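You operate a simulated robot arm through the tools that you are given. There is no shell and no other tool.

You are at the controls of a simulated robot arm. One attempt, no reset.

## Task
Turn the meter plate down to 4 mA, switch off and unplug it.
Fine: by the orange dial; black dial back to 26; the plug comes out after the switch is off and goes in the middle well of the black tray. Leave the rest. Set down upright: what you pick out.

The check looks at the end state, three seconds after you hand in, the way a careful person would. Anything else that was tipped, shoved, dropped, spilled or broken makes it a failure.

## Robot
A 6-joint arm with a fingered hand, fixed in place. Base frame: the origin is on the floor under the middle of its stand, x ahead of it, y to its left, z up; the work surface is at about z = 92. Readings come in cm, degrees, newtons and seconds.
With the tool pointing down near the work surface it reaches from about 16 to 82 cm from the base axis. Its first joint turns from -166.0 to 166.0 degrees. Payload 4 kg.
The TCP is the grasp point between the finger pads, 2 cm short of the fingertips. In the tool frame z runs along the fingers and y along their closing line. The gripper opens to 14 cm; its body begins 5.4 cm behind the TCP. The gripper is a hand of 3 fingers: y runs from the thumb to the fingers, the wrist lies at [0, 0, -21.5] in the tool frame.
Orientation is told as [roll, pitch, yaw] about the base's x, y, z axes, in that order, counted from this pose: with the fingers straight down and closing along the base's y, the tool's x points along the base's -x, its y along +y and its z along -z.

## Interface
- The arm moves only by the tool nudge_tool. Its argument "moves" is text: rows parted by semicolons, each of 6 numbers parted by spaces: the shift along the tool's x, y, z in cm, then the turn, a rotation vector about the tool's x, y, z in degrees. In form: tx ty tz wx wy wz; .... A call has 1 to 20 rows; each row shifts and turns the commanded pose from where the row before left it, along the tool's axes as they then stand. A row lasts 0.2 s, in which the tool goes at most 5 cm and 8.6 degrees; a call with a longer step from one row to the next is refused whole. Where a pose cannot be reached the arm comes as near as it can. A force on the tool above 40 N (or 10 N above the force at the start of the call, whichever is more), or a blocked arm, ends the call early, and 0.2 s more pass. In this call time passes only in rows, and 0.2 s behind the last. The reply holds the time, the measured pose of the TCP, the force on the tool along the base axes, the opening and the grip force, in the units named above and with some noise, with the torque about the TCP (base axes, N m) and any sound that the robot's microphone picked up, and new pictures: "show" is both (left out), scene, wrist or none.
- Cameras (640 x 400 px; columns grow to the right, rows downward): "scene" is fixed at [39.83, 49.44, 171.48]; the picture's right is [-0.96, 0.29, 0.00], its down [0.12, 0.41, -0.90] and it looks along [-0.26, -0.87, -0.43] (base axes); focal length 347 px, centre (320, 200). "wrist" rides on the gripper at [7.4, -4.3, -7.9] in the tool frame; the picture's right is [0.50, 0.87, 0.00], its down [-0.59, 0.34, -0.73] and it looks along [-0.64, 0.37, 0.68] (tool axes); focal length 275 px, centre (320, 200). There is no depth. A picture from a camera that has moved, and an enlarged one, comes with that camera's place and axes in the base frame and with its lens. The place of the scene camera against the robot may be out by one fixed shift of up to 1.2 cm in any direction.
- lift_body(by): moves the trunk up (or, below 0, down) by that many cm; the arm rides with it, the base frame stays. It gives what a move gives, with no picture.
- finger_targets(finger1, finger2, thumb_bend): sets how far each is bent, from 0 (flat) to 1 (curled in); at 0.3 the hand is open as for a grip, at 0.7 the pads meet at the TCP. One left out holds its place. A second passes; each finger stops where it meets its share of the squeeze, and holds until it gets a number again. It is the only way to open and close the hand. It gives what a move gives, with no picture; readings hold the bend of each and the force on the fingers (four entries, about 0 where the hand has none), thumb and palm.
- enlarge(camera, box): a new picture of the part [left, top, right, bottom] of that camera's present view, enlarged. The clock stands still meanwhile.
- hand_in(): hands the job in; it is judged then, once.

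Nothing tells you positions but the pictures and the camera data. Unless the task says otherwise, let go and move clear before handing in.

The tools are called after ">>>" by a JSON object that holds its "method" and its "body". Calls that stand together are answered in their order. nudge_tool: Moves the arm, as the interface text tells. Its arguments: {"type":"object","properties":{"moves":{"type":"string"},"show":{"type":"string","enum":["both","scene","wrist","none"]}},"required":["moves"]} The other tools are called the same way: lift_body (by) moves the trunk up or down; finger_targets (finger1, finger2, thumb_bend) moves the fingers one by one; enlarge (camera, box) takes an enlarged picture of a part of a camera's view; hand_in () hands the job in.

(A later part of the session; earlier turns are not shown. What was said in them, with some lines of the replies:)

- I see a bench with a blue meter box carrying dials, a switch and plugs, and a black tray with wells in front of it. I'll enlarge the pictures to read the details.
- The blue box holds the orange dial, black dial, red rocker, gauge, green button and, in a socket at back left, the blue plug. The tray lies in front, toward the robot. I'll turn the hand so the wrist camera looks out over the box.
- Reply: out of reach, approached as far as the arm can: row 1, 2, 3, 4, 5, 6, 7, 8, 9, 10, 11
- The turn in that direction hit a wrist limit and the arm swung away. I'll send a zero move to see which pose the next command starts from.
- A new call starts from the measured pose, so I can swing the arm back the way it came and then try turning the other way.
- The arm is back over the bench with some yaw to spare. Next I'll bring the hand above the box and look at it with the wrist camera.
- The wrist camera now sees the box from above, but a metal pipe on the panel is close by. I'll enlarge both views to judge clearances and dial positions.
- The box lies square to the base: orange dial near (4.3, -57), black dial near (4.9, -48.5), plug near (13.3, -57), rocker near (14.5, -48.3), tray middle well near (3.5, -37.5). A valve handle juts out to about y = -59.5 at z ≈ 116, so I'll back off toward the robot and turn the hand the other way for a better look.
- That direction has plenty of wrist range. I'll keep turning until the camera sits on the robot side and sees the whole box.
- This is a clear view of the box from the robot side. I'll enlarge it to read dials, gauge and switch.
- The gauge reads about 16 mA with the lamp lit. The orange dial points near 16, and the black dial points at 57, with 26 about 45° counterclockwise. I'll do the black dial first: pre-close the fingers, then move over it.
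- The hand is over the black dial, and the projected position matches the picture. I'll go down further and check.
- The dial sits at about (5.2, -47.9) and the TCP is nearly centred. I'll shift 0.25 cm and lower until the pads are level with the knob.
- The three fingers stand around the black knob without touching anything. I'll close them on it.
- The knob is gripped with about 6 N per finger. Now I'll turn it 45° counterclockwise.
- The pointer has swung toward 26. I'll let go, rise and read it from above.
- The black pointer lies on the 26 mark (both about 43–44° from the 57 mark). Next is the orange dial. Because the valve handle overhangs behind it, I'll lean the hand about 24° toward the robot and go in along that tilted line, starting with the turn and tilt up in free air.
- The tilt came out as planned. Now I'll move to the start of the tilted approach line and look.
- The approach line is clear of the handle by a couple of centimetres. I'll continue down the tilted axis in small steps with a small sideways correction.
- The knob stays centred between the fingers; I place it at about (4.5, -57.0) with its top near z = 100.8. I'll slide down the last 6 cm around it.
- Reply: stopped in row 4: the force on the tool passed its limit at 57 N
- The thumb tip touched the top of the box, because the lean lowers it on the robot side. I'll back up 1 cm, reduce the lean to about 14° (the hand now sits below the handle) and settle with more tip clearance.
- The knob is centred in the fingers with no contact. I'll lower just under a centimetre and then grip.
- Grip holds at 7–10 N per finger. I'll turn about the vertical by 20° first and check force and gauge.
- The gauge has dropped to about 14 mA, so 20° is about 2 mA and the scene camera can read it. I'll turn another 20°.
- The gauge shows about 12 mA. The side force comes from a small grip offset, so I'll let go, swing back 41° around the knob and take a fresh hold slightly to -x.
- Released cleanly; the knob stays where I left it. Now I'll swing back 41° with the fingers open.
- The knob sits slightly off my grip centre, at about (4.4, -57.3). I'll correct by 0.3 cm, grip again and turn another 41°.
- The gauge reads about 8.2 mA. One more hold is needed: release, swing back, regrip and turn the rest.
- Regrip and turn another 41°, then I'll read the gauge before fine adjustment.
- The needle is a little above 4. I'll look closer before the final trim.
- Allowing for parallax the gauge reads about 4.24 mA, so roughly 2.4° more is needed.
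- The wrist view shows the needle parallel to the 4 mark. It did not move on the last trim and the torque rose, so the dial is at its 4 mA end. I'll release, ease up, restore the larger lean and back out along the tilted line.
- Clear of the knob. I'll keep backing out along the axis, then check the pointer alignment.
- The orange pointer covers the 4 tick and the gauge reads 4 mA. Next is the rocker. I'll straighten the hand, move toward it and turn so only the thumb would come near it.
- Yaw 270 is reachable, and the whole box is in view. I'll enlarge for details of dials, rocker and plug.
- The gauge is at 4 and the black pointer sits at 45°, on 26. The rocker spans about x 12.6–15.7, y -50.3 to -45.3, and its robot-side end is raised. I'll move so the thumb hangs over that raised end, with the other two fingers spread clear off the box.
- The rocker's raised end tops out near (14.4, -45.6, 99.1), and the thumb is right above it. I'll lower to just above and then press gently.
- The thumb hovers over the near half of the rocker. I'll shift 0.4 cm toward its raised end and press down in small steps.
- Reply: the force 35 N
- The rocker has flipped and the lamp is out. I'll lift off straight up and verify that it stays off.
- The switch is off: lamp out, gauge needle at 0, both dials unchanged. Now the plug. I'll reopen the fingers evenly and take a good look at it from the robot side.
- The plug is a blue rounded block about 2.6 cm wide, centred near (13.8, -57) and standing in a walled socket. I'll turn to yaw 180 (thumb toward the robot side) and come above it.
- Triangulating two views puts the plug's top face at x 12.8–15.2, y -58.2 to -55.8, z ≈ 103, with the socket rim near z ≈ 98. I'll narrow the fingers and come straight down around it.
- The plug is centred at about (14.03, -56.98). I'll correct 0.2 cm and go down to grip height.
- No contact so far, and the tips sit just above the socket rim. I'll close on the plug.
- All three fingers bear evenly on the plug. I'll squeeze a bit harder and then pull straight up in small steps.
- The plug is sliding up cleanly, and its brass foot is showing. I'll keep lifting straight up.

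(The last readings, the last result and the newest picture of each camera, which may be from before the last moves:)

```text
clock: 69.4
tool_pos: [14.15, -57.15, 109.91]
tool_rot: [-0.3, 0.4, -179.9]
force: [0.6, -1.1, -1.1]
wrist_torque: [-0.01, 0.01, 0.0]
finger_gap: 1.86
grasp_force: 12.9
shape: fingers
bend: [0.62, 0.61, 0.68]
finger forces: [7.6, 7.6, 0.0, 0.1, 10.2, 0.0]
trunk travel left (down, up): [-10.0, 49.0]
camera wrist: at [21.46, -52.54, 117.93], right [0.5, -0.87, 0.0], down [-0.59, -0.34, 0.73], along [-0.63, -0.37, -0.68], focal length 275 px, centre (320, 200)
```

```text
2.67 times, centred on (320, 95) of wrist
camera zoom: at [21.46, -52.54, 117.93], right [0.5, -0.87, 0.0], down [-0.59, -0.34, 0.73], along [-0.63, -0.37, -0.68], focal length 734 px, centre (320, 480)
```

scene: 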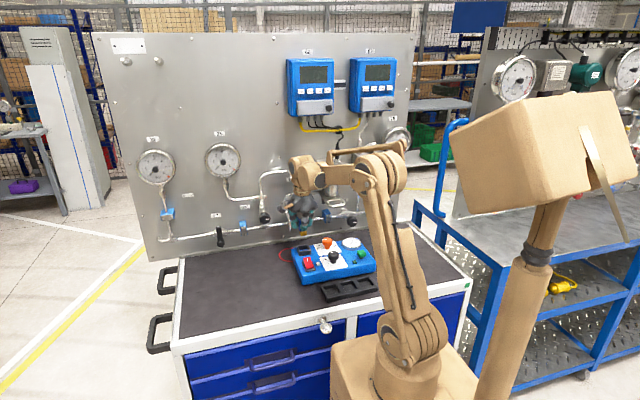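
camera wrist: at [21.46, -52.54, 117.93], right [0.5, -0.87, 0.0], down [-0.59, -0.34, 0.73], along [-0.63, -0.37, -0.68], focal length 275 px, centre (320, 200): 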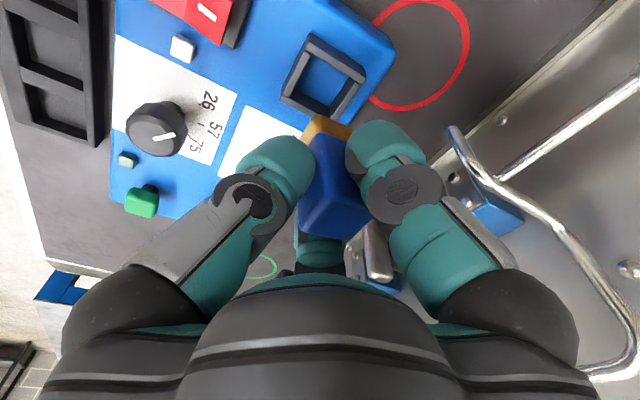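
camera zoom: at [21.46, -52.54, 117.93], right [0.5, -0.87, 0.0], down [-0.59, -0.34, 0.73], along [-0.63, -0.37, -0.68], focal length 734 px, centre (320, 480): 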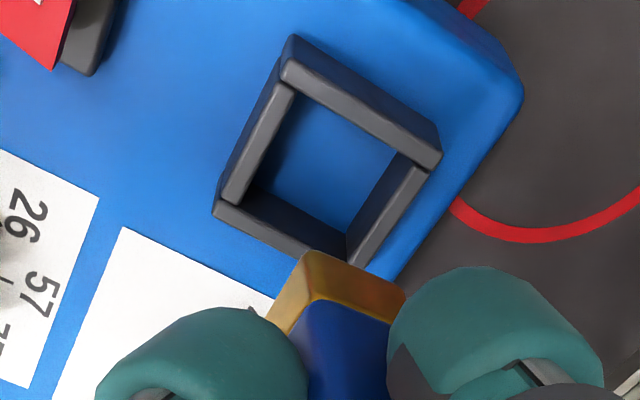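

The plug is out, with a brass foot under a blue body. I'll raise a little more and carry it over the tray.

>>> {"method": "nudge_tool", "body": {"moves": "0 0 -1.5 0 0 0; 0 0 -1.5 0 0 0; -0.7 -1.3 0 0 0 0; -1.3 -2.4 0 0 0 0; -1.4 -2.6 0 0 0 0; -1.4 -2.6 0 0 0 0; -1.4 -2.6 0 0 0 0; -1.4 -2.6 0 0 0 0; -1.4 -2.6 0 0 0 0; -1.0 -1.9 0 0 0 0; -0.6 -1.1 0 0 0 0", "show": "both"}}

>>> {"method": "enlarge", "body": {"camera": "wrist", "box": [180, 0, 460, 175]}}

>>> {"method": "enlarge", "body": {"camera": "scene", "box": [290, 220, 410, 295]}}

```text
clock: 71.8
tool_pos: [3.41, -37.28, 112.87]
tool_rot: [-0.2, 0.3, -179.9]
force: [1.2, 0.4, -0.4]
wrist_torque: [-0.01, 0.02, -0.01]
finger_gap: 1.89
grasp_force: 12.8
shape: fingers
bend: [0.62, 0.61, 0.68]
finger forces: [7.6, 7.6, 0.0, 0.0, 10.0, 0.1]
trunk travel left (down, up): [-10.0, 49.0]
camera wrist: at [10.79, -32.74, 120.91], right [0.5, -0.87, 0.0], down [-0.59, -0.34, 0.73], along [-0.63, -0.37, -0.68], focal length 275 px, centre (320, 200)
```

scene: 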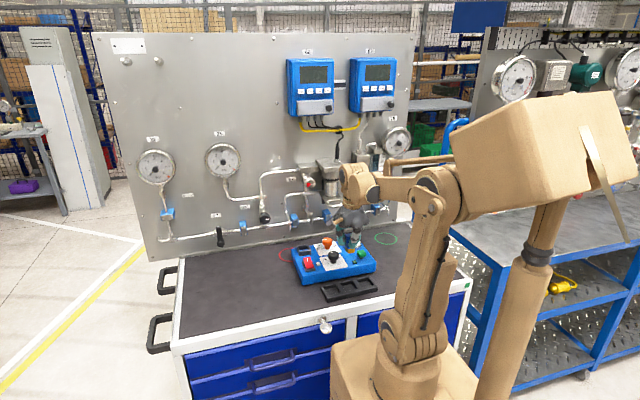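
wrist: 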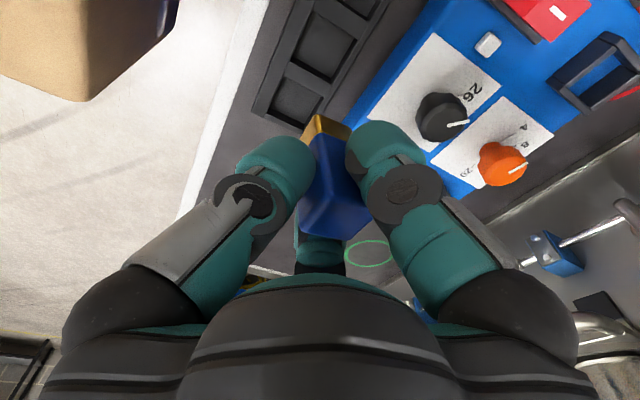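

```text
2.29 times, centred on (320, 88) of wrist
camera zoom: at [10.79, -32.74, 120.91], right [0.5, -0.87, 0.0], down [-0.59, -0.34, 0.73], along [-0.63, -0.37, -0.68], focal length 629 px, centre (320, 457)
```

zoom: 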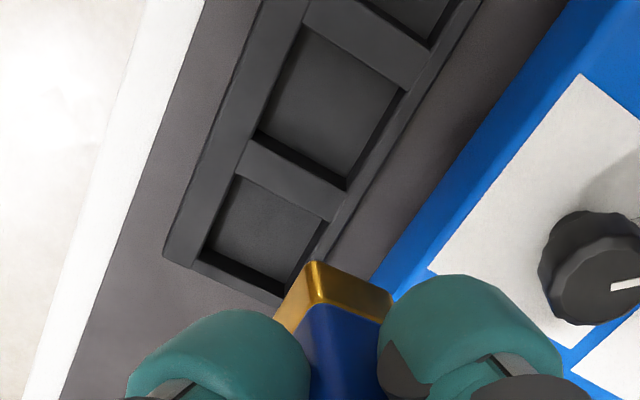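

```text
5.33 times, centred on (350, 258) of scene
camera zoom: at [39.83, 49.44, 171.48], right [-0.96, 0.29, 0.0], down [0.12, 0.41, -0.9], along [-0.26, -0.87, -0.43], focal length 1850 px, centre (160, -107)
```

zoom: 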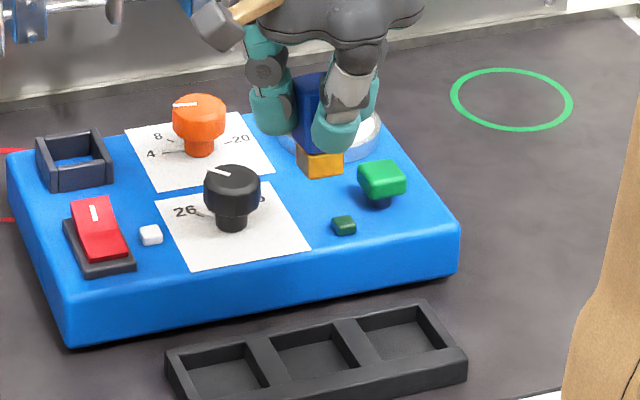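

The plug hangs over the tray; the middle well spans roughly x 1.35–5.5, y -39.5 to -35.3. I'll check the tray height and the hang of the plug before lowering.

>>> {"method": "enlarge", "body": {"camera": "scene", "box": [315, 272, 387, 317]}}

>>> {"method": "enlarge", "body": {"camera": "wrist", "box": [240, 0, 400, 100]}}

>>> {"method": "enlarge", "body": {"camera": "scene", "box": [324, 225, 372, 255]}}

```text
8.89 times, centred on (351, 294) of scene
camera zoom: at [39.83, 49.44, 171.48], right [-0.96, 0.29, 0.0], down [0.12, 0.41, -0.9], along [-0.26, -0.87, -0.43], focal length 3082 px, centre (44, -640)
```

zoom: 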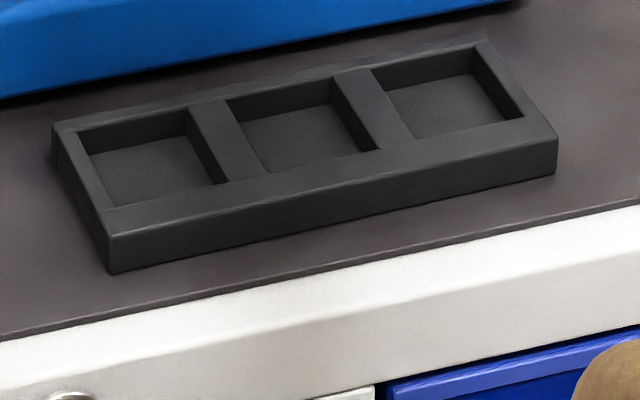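

```text
4.00 times, centred on (320, 50) of wrist
camera zoom: at [10.79, -32.74, 120.91], right [0.5, -0.87, 0.0], down [-0.59, -0.34, 0.73], along [-0.63, -0.37, -0.68], focal length 1101 px, centre (320, 800)
```

zoom: 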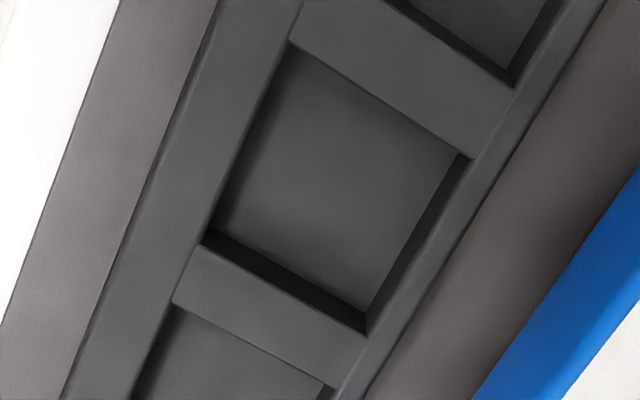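

```text
13.33 times, centred on (348, 240) of scene
camera zoom: at [39.83, 49.44, 171.48], right [-0.96, 0.29, 0.0], down [0.12, 0.41, -0.9], along [-0.26, -0.87, -0.43], focal length 4624 px, centre (-53, -333)
```

zoom: 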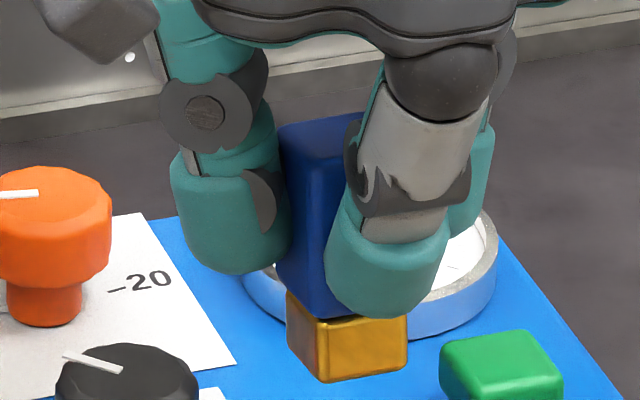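

The tray is about 1.6 cm high, with its middle well centred near (3.1, -37.5), and the plug's foot is already over it. I'll lower until the foot is just above the rim.

>>> {"method": "nudge_tool", "body": {"moves": "0.1 -0.1 2 0 0 0; 0 0 2.5 0 0 0; 0 0 2.5 0 0 0; 0 0 2.5 0 0 0; 0 0 2 0 0 0; 0 0 1.5 0 0 0", "show": "both"}}

>>> {"method": "enlarge", "body": {"camera": "wrist", "box": [200, 40, 440, 190]}}

>>> {"method": "enlarge", "body": {"camera": "scene", "box": [315, 255, 387, 300]}}

```text
clock: 73.2
tool_pos: [3.62, -37.22, 99.97]
tool_rot: [-0.1, 0.4, -179.9]
force: [-0.1, -0.5, 0.3]
wrist_torque: [0.02, 0.0, 0.02]
finger_gap: 1.85
grasp_force: 12.7
shape: fingers
bend: [0.62, 0.61, 0.68]
finger forces: [7.7, 7.7, 0.0, 0.0, 10.0, 0.0]
trunk travel left (down, up): [-10.0, 49.0]
camera wrist: at [10.92, -32.86, 107.96], right [0.5, -0.87, 0.0], down [-0.59, -0.34, 0.73], along [-0.63, -0.37, -0.68], focal length 275 px, centre (320, 200)
```

scene: 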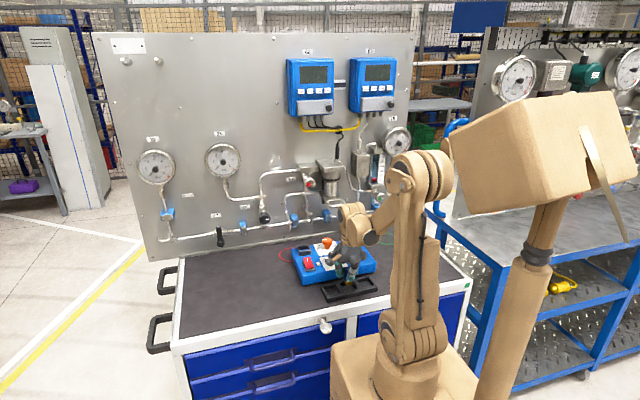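
wrist: 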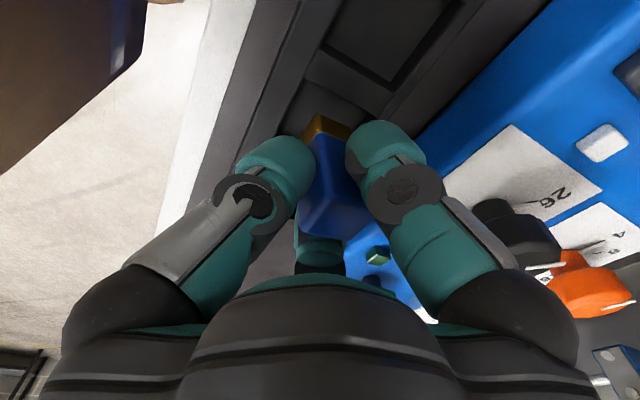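

```text
2.67 times, centred on (320, 115) of wrist
camera zoom: at [10.92, -32.86, 107.96], right [0.5, -0.87, 0.0], down [-0.59, -0.34, 0.73], along [-0.63, -0.37, -0.68], focal length 734 px, centre (320, 427)
```

zoom: 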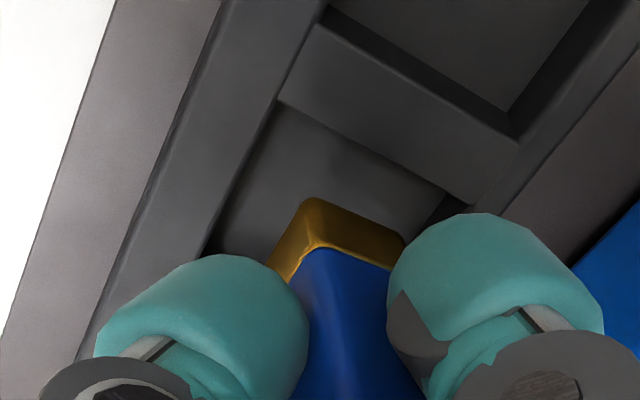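

```text
8.89 times, centred on (351, 278) of scene
camera zoom: at [39.83, 49.44, 171.48], right [-0.96, 0.29, 0.0], down [0.12, 0.41, -0.9], along [-0.26, -0.87, -0.43], focal length 3082 px, centre (44, -489)
```

zoom: 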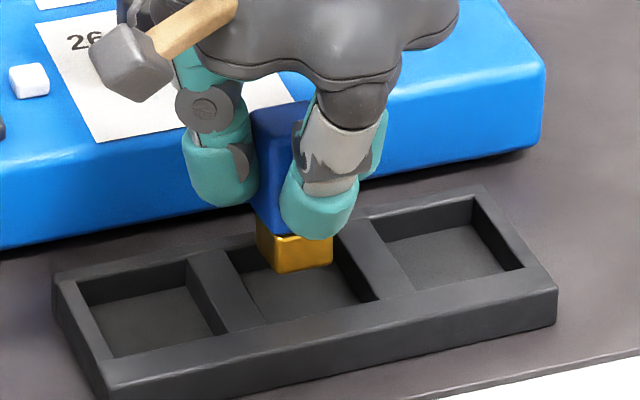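

The foot hangs inside the middle well's outline, perhaps 0.3 cm toward +x. I'll correct that and lower in small steps, watching for contact.

>>> {"method": "nudge_tool", "body": {"moves": "-0.3 0 0 0 0 0; 0 0 0.5 0 0 0; 0 0 0.5 0 0 0; 0 0 0.4 0 0 0", "show": "wrist"}}

>>> {"method": "enlarge", "body": {"camera": "wrist", "box": [200, 40, 440, 190]}}

>>> {"method": "enlarge", "body": {"camera": "scene", "box": [315, 255, 387, 300]}}

```text
clock: 74.2
tool_pos: [3.3, -37.27, 98.75]
tool_rot: [-0.3, 0.3, -179.9]
force: [-0.7, 1.0, -0.6]
wrist_torque: [-0.02, 0.02, -0.01]
finger_gap: 1.84
grasp_force: 12.7
shape: fingers
bend: [0.62, 0.61, 0.68]
finger forces: [7.6, 7.6, 0.0, 0.1, 9.9, 0.0]
trunk travel left (down, up): [-10.0, 49.0]
camera wrist: at [10.63, -32.77, 106.57], right [0.5, -0.87, 0.0], down [-0.59, -0.34, 0.73], along [-0.63, -0.37, -0.68], focal length 275 px, centre (320, 200)
```

wrist: 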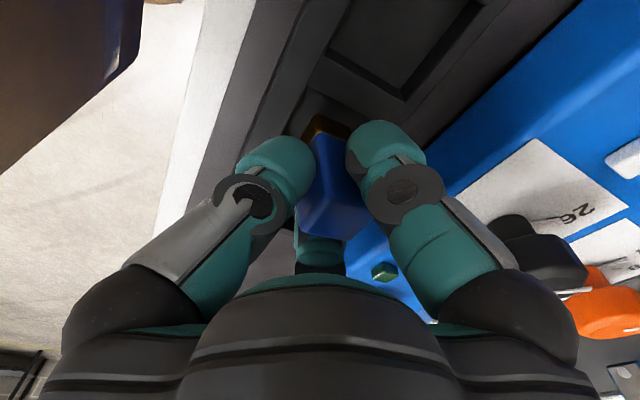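

```text
2.67 times, centred on (320, 115) of wrist
camera zoom: at [10.63, -32.77, 106.57], right [0.5, -0.87, 0.0], down [-0.59, -0.34, 0.73], along [-0.63, -0.37, -0.68], focal length 734 px, centre (320, 427)
```

zoom: 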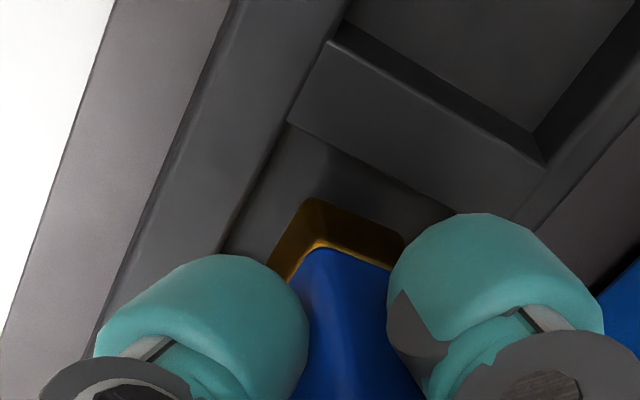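

```text
8.89 times, centred on (351, 278) of scene
camera zoom: at [39.83, 49.44, 171.48], right [-0.96, 0.29, 0.0], down [0.12, 0.41, -0.9], along [-0.26, -0.87, -0.43], focal length 3082 px, centre (44, -489)
```

zoom: 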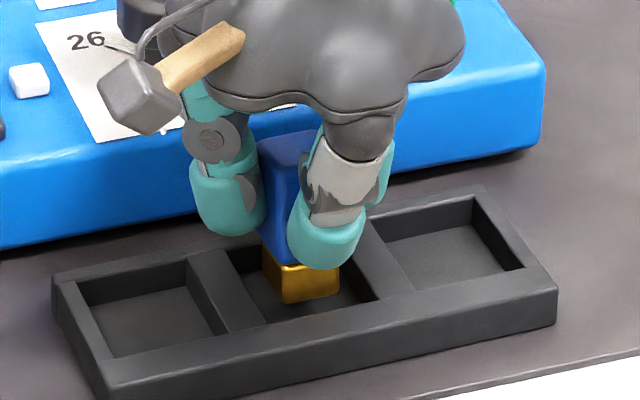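

Still no contact. I'll go down in 0.25 cm steps.

>>> {"method": "nudge_tool", "body": {"moves": "0 0 0.25 0 0 0; 0 0 0.25 0 0 0; 0 0 0.2 0 0 0", "show": "none"}}

>>> {"method": "enlarge", "body": {"camera": "scene", "box": [315, 255, 387, 300]}}

```text
clock: 75.0
tool_pos: [3.1, -37.18, 97.94]
tool_rot: [-0.2, 0.4, -179.9]
force: [-0.6, 0.8, -1.2]
wrist_torque: [0.02, 0.01, 0.0]
finger_gap: 1.88
grasp_force: 12.3
shape: fingers
bend: [0.62, 0.61, 0.68]
finger forces: [7.6, 7.7, 0.1, 0.0, 10.0, 0.0]
trunk travel left (down, up): [-10.0, 49.0]
```

```text
8.89 times, centred on (351, 278) of scene
camera zoom: at [39.83, 49.44, 171.48], right [-0.96, 0.29, 0.0], down [0.12, 0.41, -0.9], along [-0.26, -0.87, -0.43], focal length 3082 px, centre (44, -489)
```

zoom: 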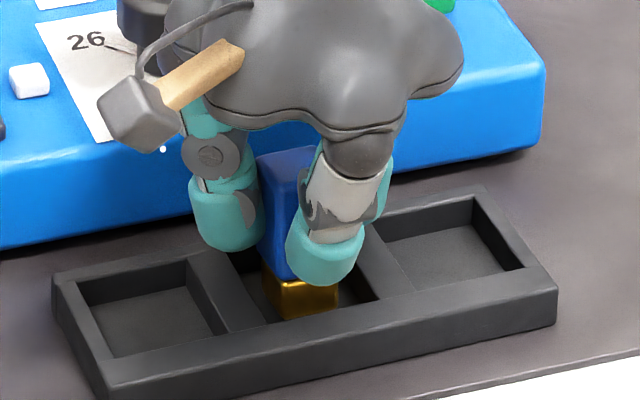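

Foot is now below the rim inside the well. Continuing down gently.

>>> {"method": "nudge_tool", "body": {"moves": "0 0 0.2 0 0 0; 0 0 0.2 0 0 0", "show": "none"}}

>>> {"method": "enlarge", "body": {"camera": "scene", "box": [315, 255, 387, 300]}}

```text
clock: 75.6
tool_pos: [3.13, -37.09, 97.6]
tool_rot: [-0.2, 0.3, -179.9]
force: [1.3, 5.9, 22.2]
wrist_torque: [-0.05, -0.04, -0.01]
finger_gap: 1.78
grasp_force: 19.1
shape: fingers
bend: [0.62, 0.61, 0.68]
finger forces: [10.7, 10.2, 0.1, 0.0, 15.3, 0.1]
trunk travel left (down, up): [-10.0, 49.0]
```

```text
8.89 times, centred on (351, 278) of scene
camera zoom: at [39.83, 49.44, 171.48], right [-0.96, 0.29, 0.0], down [0.12, 0.41, -0.9], along [-0.26, -0.87, -0.43], focal length 3082 px, centre (44, -489)
```

zoom: 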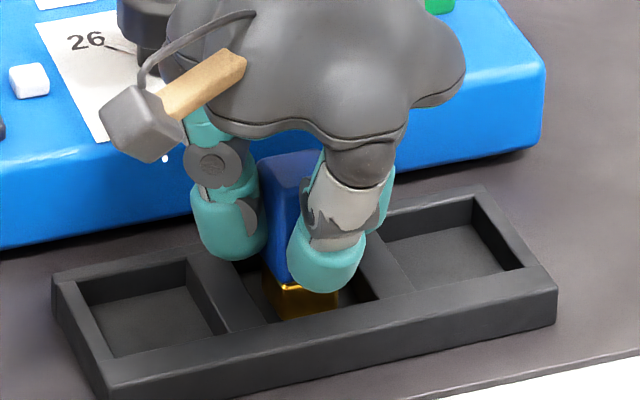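

The foot has reached the well floor (22 N up). I'll ease the pressure by 0.1 cm and look before letting go.

>>> {"method": "nudge_tool", "body": {"moves": "0 0 -0.1 0 0 0", "show": "wrist"}}

>>> {"method": "enlarge", "body": {"camera": "wrist", "box": [200, 40, 440, 190]}}

>>> {"method": "enlarge", "body": {"camera": "scene", "box": [333, 262, 365, 282]}}

```text
clock: 76.0
tool_pos: [3.19, -37.2, 97.56]
tool_rot: [-0.2, 0.2, -179.8]
force: [0.1, 4.4, 12.8]
wrist_torque: [-0.01, -0.03, 0.02]
finger_gap: 1.79
grasp_force: 16.8
shape: fingers
bend: [0.62, 0.61, 0.69]
finger forces: [9.6, 9.3, 0.1, 0.1, 13.7, 0.0]
trunk travel left (down, up): [-10.0, 49.0]
camera wrist: at [10.62, -32.67, 105.59], right [0.5, -0.87, 0.0], down [-0.59, -0.34, 0.73], along [-0.63, -0.37, -0.68], focal length 275 px, centre (320, 200)
```

wrist: 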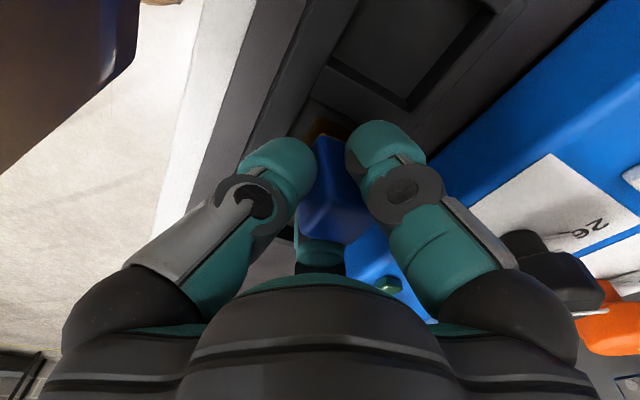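

```text
2.67 times, centred on (320, 115) of wrist
camera zoom: at [10.62, -32.67, 105.59], right [0.5, -0.87, 0.0], down [-0.59, -0.34, 0.73], along [-0.63, -0.37, -0.68], focal length 734 px, centre (320, 427)
```

zoom: 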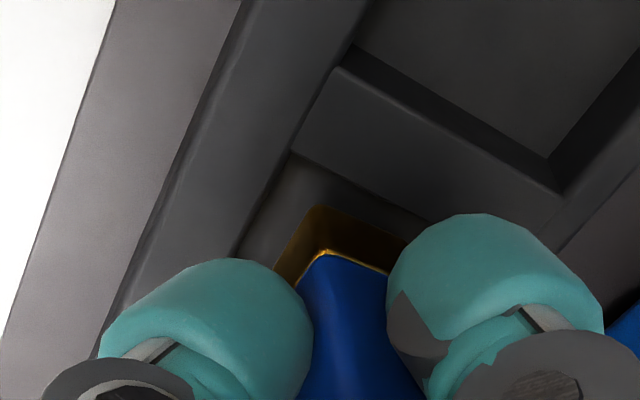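

```text
16.00 times, centred on (349, 272) of scene
camera zoom: at [39.83, 49.44, 171.48], right [-0.96, 0.29, 0.0], down [0.12, 0.41, -0.9], along [-0.26, -0.87, -0.43], focal length 5548 px, centre (-144, -952)
```

zoom: 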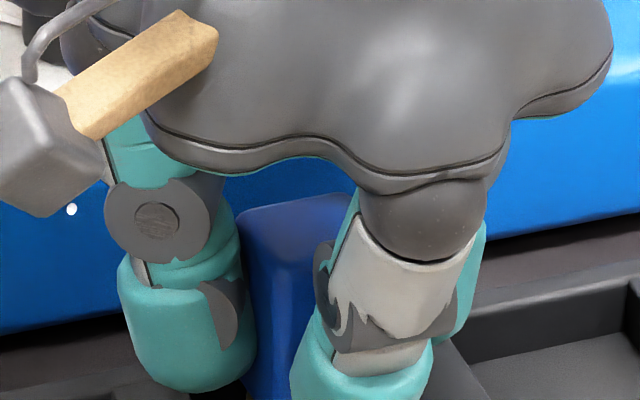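

Plug stands in the well. I'll take off a little more preload, then open the fingers.

>>> {"method": "nudge_tool", "body": {"moves": "0 0 -0.1 0 0 0", "show": "none"}}

>>> {"method": "finger_targets", "body": {"finger1": 0.57, "finger2": 0.57, "thumb_bend": 0.6}}

>>> {"method": "enlarge", "body": {"camera": "wrist", "box": [200, 40, 440, 190]}}

>>> {"method": "enlarge", "body": {"camera": "scene", "box": [315, 255, 387, 300]}}

```text
clock: 76.4
tool_pos: [3.22, -37.24, 97.75]
tool_rot: [-0.2, 0.2, -179.9]
force: [-0.4, 0.1, 2.4]
wrist_torque: [-0.01, 0.01, -0.01]
finger_gap: 1.77
grasp_force: 13.7
shape: fingers
bend: [0.62, 0.61, 0.69]
finger forces: [8.1, 8.3, 0.0, 0.0, 10.9, 0.0]
trunk travel left (down, up): [-10.0, 49.0]
```

```text
clock: 77.4
tool_pos: [3.12, -37.18, 97.77]
tool_rot: [-0.2, 0.3, -179.9]
force: [0.0, -0.5, -0.9]
wrist_torque: [0.03, 0.04, -0.02]
finger_gap: 3.85
grasp_force: 0.1
shape: fingers
bend: [0.56, 0.56, 0.6]
finger forces: [0.0, 0.0, 0.1, 0.1, 0.0, 0.1]
trunk travel left (down, up): [-10.0, 49.0]
```

```text
2.67 times, centred on (320, 115) of wrist
camera zoom: at [10.66, -32.73, 105.67], right [0.5, -0.87, 0.0], down [-0.59, -0.34, 0.73], along [-0.63, -0.37, -0.68], focal length 734 px, centre (320, 427)
```

zoom: 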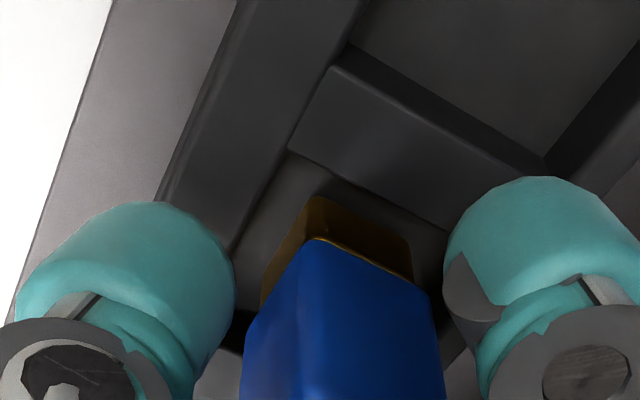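

```text
8.89 times, centred on (351, 278) of scene
camera zoom: at [39.83, 49.44, 171.48], right [-0.96, 0.29, 0.0], down [0.12, 0.41, -0.9], along [-0.26, -0.87, -0.43], focal length 3082 px, centre (44, -489)
```

zoom: 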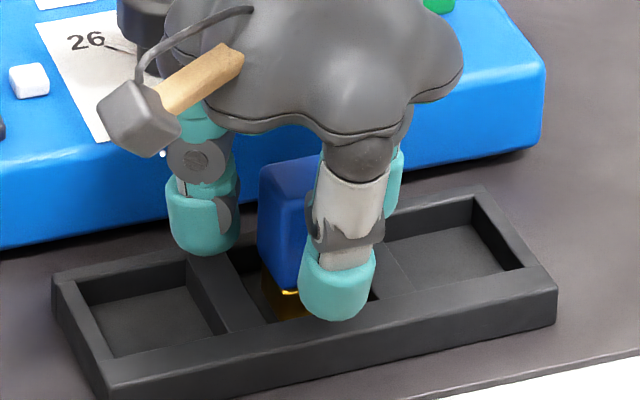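

Released, and the plug stands by itself. I'll open slightly more and rise straight up.

>>> {"method": "finger_targets", "body": {"finger1": 0.53, "finger2": 0.53, "thumb_bend": 0.53}}

>>> {"method": "nudge_tool", "body": {"moves": "0 0 -0.6 0 0 0; 0 0 -1 0 0 0; 0 0 -1.5 0 0 0; 0 0 -2.5 0 0 0; 0 0 -3 0 0 0; 0 0 -4 0 0 0; 0 0 -4 0 0 0; 0 0 -4 0 0 0", "show": "both"}}

>>> {"method": "enlarge", "body": {"camera": "scene", "box": [285, 225, 397, 295]}}

>>> {"method": "enlarge", "body": {"camera": "wrist", "box": [220, 0, 460, 150]}}

```text
clock: 78.4
tool_pos: [3.3, -37.23, 97.81]
tool_rot: [-0.2, 0.3, -179.9]
force: [0.1, 0.1, 0.8]
wrist_torque: [-0.05, -0.03, -0.01]
finger_gap: 5.37
grasp_force: 0.0
shape: fingers
bend: [0.53, 0.53, 0.53]
finger forces: [0.0, 0.0, 0.0, 0.1, 0.0, 0.0]
trunk travel left (down, up): [-10.0, 49.0]
```

```text
clock: 80.2
tool_pos: [2.91, -37.2, 118.33]
tool_rot: [-0.1, 0.4, -179.8]
force: [0.7, 0.6, 0.4]
wrist_torque: [-0.01, -0.02, 0.01]
finger_gap: 5.41
grasp_force: 0.0
shape: fingers
bend: [0.53, 0.53, 0.53]
finger forces: [0.1, 0.1, 0.0, 0.0, 0.0, 0.0]
trunk travel left (down, up): [-10.0, 49.0]
camera wrist: at [10.34, -32.69, 126.34], right [0.5, -0.86, 0.0], down [-0.59, -0.34, 0.73], along [-0.63, -0.37, -0.68], focal length 275 px, centre (320, 200)
```

scene: 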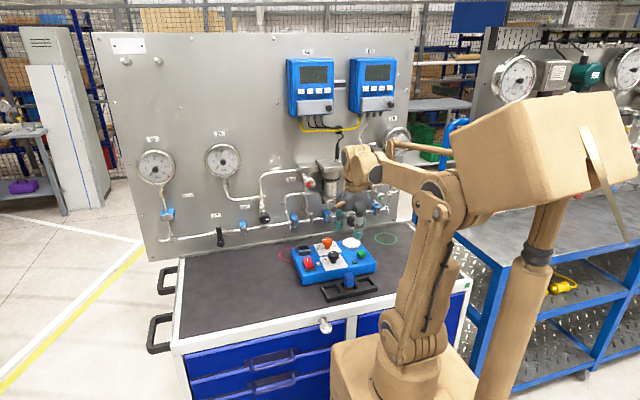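
wrist: 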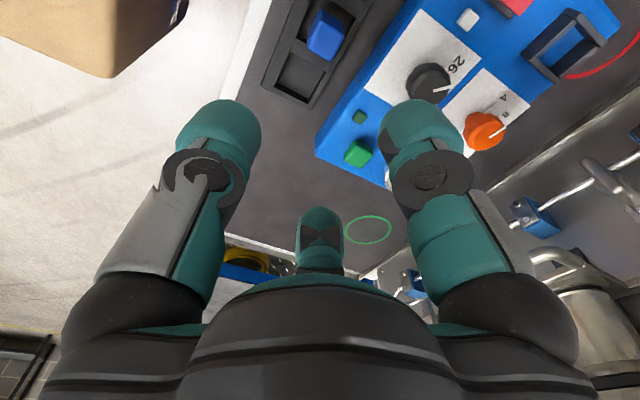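

```text
5.71 times, centred on (341, 260) of scene
camera zoom: at [39.83, 49.44, 171.48], right [-0.96, 0.29, 0.0], down [0.12, 0.41, -0.9], along [-0.26, -0.87, -0.43], focal length 1982 px, centre (200, -143)
```

zoom: 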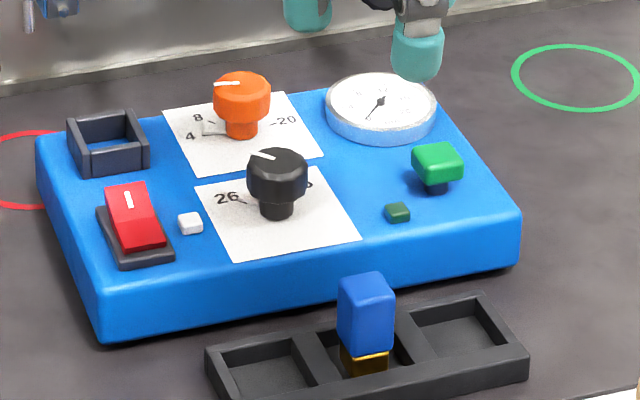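

```text
2.67 times, centred on (340, 75) of wrist
camera zoom: at [10.34, -32.69, 126.34], right [0.5, -0.86, 0.0], down [-0.59, -0.34, 0.73], along [-0.63, -0.37, -0.68], focal length 734 px, centre (267, 533)
```

zoom: 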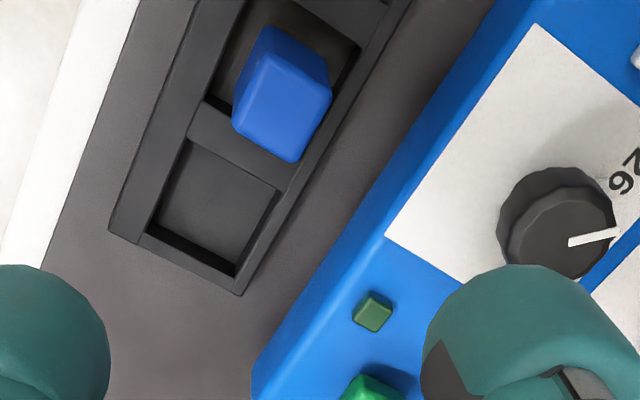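

The plug stands upright in the middle well and the socket is empty. I'll recheck the dials, switch and tray closely.

>>> {"method": "enlarge", "body": {"camera": "scene", "box": [310, 235, 350, 260]}}

>>> {"method": "enlarge", "body": {"camera": "scene", "box": [320, 270, 384, 310]}}

>>> {"method": "enlarge", "body": {"camera": "wrist", "box": [380, 30, 540, 130]}}

>>> {"method": "enlarge", "body": {"camera": "scene", "box": [230, 130, 420, 250]}}

```text
16.00 times, centred on (330, 248) of scene
camera zoom: at [39.83, 49.44, 171.48], right [-0.96, 0.29, 0.0], down [0.12, 0.41, -0.9], along [-0.26, -0.87, -0.43], focal length 5548 px, centre (160, -560)
```

zoom: 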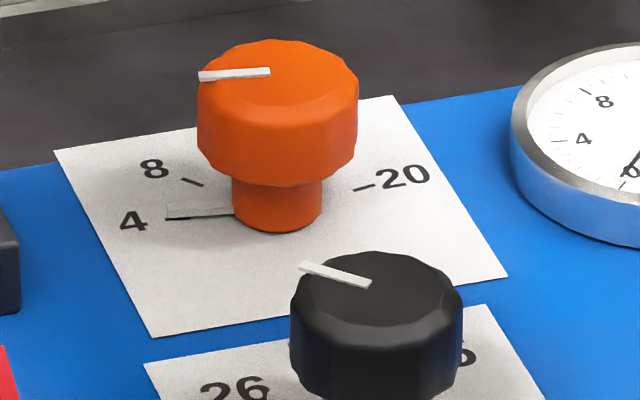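

```text
10.00 times, centred on (352, 290) of scene
camera zoom: at [39.83, 49.44, 171.48], right [-0.96, 0.29, 0.0], down [0.12, 0.41, -0.9], along [-0.26, -0.87, -0.43], focal length 3468 px, centre (0, -700)
```

zoom: 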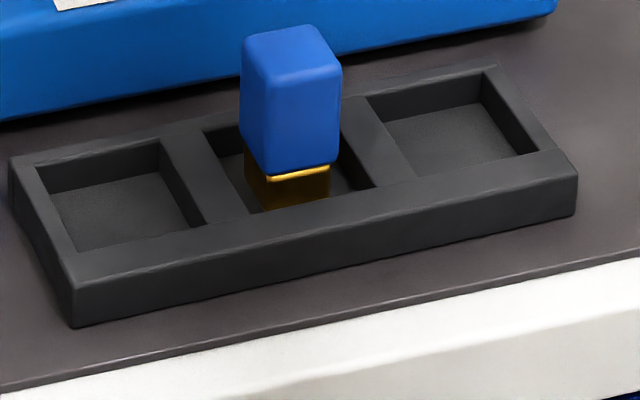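

```text
4.00 times, centred on (460, 80) of wrist
camera zoom: at [10.34, -32.69, 126.34], right [0.5, -0.86, 0.0], down [-0.59, -0.34, 0.73], along [-0.63, -0.37, -0.68], focal length 1101 px, centre (-240, 680)
```

zoom: 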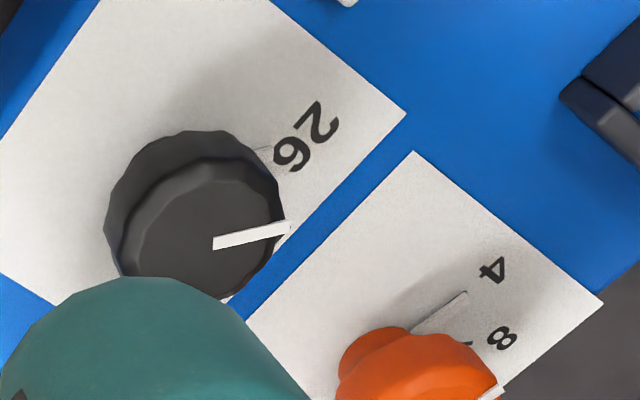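

```text
3.33 times, centred on (325, 190) of scene
camera zoom: at [39.83, 49.44, 171.48], right [-0.96, 0.29, 0.0], down [0.12, 0.41, -0.9], along [-0.26, -0.87, -0.43], focal length 1156 px, centre (303, 233)
```

zoom: 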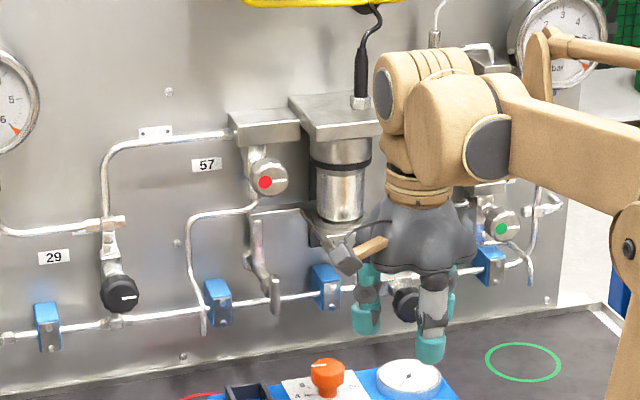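

Dials and plug look right. One last close check of the black dial's pointer against the 26 tick.

>>> {"method": "enlarge", "body": {"camera": "scene", "box": [316, 248, 348, 268]}}

>>> {"method": "nudge_tool", "body": {"moves": "0 -3 -2 0 0 0; 0 -3 -2 0 0 0", "show": "wrist"}}

>>> {"method": "enlarge", "body": {"camera": "wrist", "box": [340, 0, 540, 125]}}

```text
16.00 times, centred on (332, 258) of scene
camera zoom: at [39.83, 49.44, 171.48], right [-0.96, 0.29, 0.0], down [0.12, 0.41, -0.9], along [-0.26, -0.87, -0.43], focal length 5548 px, centre (128, -728)
```

zoom: 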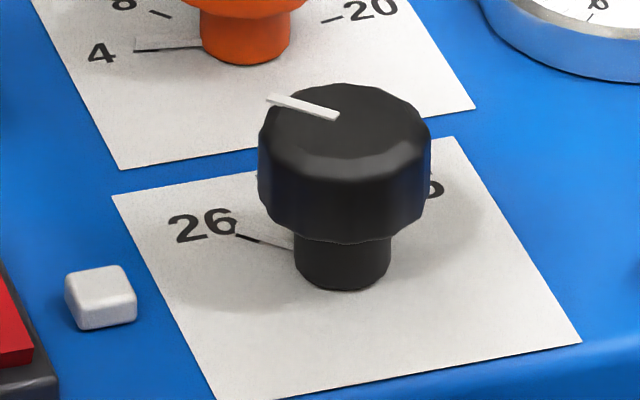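

```text
clock: 80.8
tool_pos: [3.09, -31.05, 122.28]
tool_rot: [-0.2, 0.3, -179.9]
force: [0.7, 1.2, 0.2]
wrist_torque: [0.0, -0.01, 0.02]
finger_gap: 5.4
grasp_force: 0.0
shape: fingers
bend: [0.53, 0.53, 0.53]
finger forces: [0.0, 0.1, 0.1, 0.1, 0.0, 0.1]
trunk travel left (down, up): [-10.0, 49.0]
camera wrist: at [10.53, -26.61, 130.18], right [0.5, -0.87, 0.0], down [-0.59, -0.34, 0.73], along [-0.63, -0.37, -0.68], focal length 275 px, centre (320, 200)
```

wrist: 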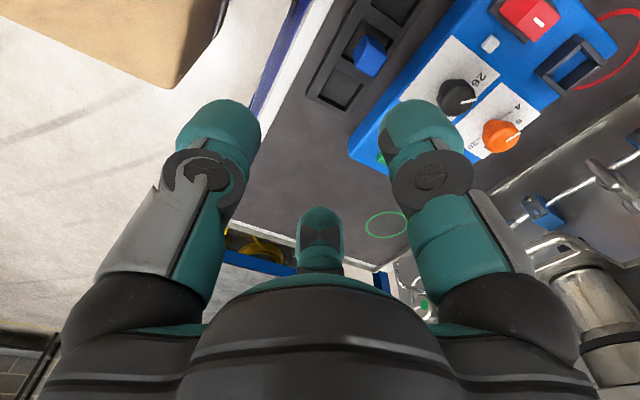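

```text
3.20 times, centred on (440, 62) of wrist
camera zoom: at [10.53, -26.61, 130.18], right [0.5, -0.87, 0.0], down [-0.59, -0.34, 0.73], along [-0.63, -0.37, -0.68], focal length 881 px, centre (-64, 640)
```

zoom: 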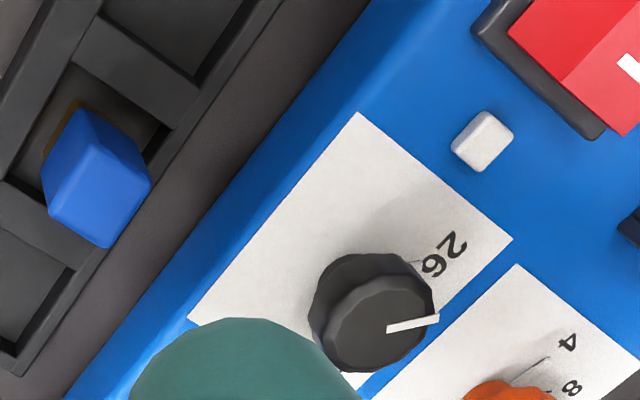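

Everything matches the task. The orange dial is on 4 and the gauge showed 4 mA before switch-off. The black pointer lines up with the 26 tick, and the rocker is off with the lamp out. The plug stands upright in the tray's middle well, and the hand is clear, so I'm handing in.

>>> {"method": "hand_in", "body": {}}

```text
The job is handed in.
```

The job is handed in. I saw no verdict from the check, so what follows is what the cameras showed at the end.

- **Orange dial:** it points at 4, and the gauge read 4 mA before I switched off. The dial would not turn further at that point, so 4 mA appears to be its lower stop.
- **Black dial:** its pointer lines up with the 26 tick.
- **Switch:** the rocker is off, the lamp is out and the gauge needle has dropped to 0.
- **Plug:** I pulled it only after the switch was off. It now stands upright on the floor of the tray's middle well, and the socket is empty.

While I was reaching the orange dial, the thumb pressed on top of the box and the arm stopped at 57 N. I backed off straight away and saw nothing moved or damaged in later views. The valve handle over that dial was not touched, and the hand was clear of the bench when I handed in.
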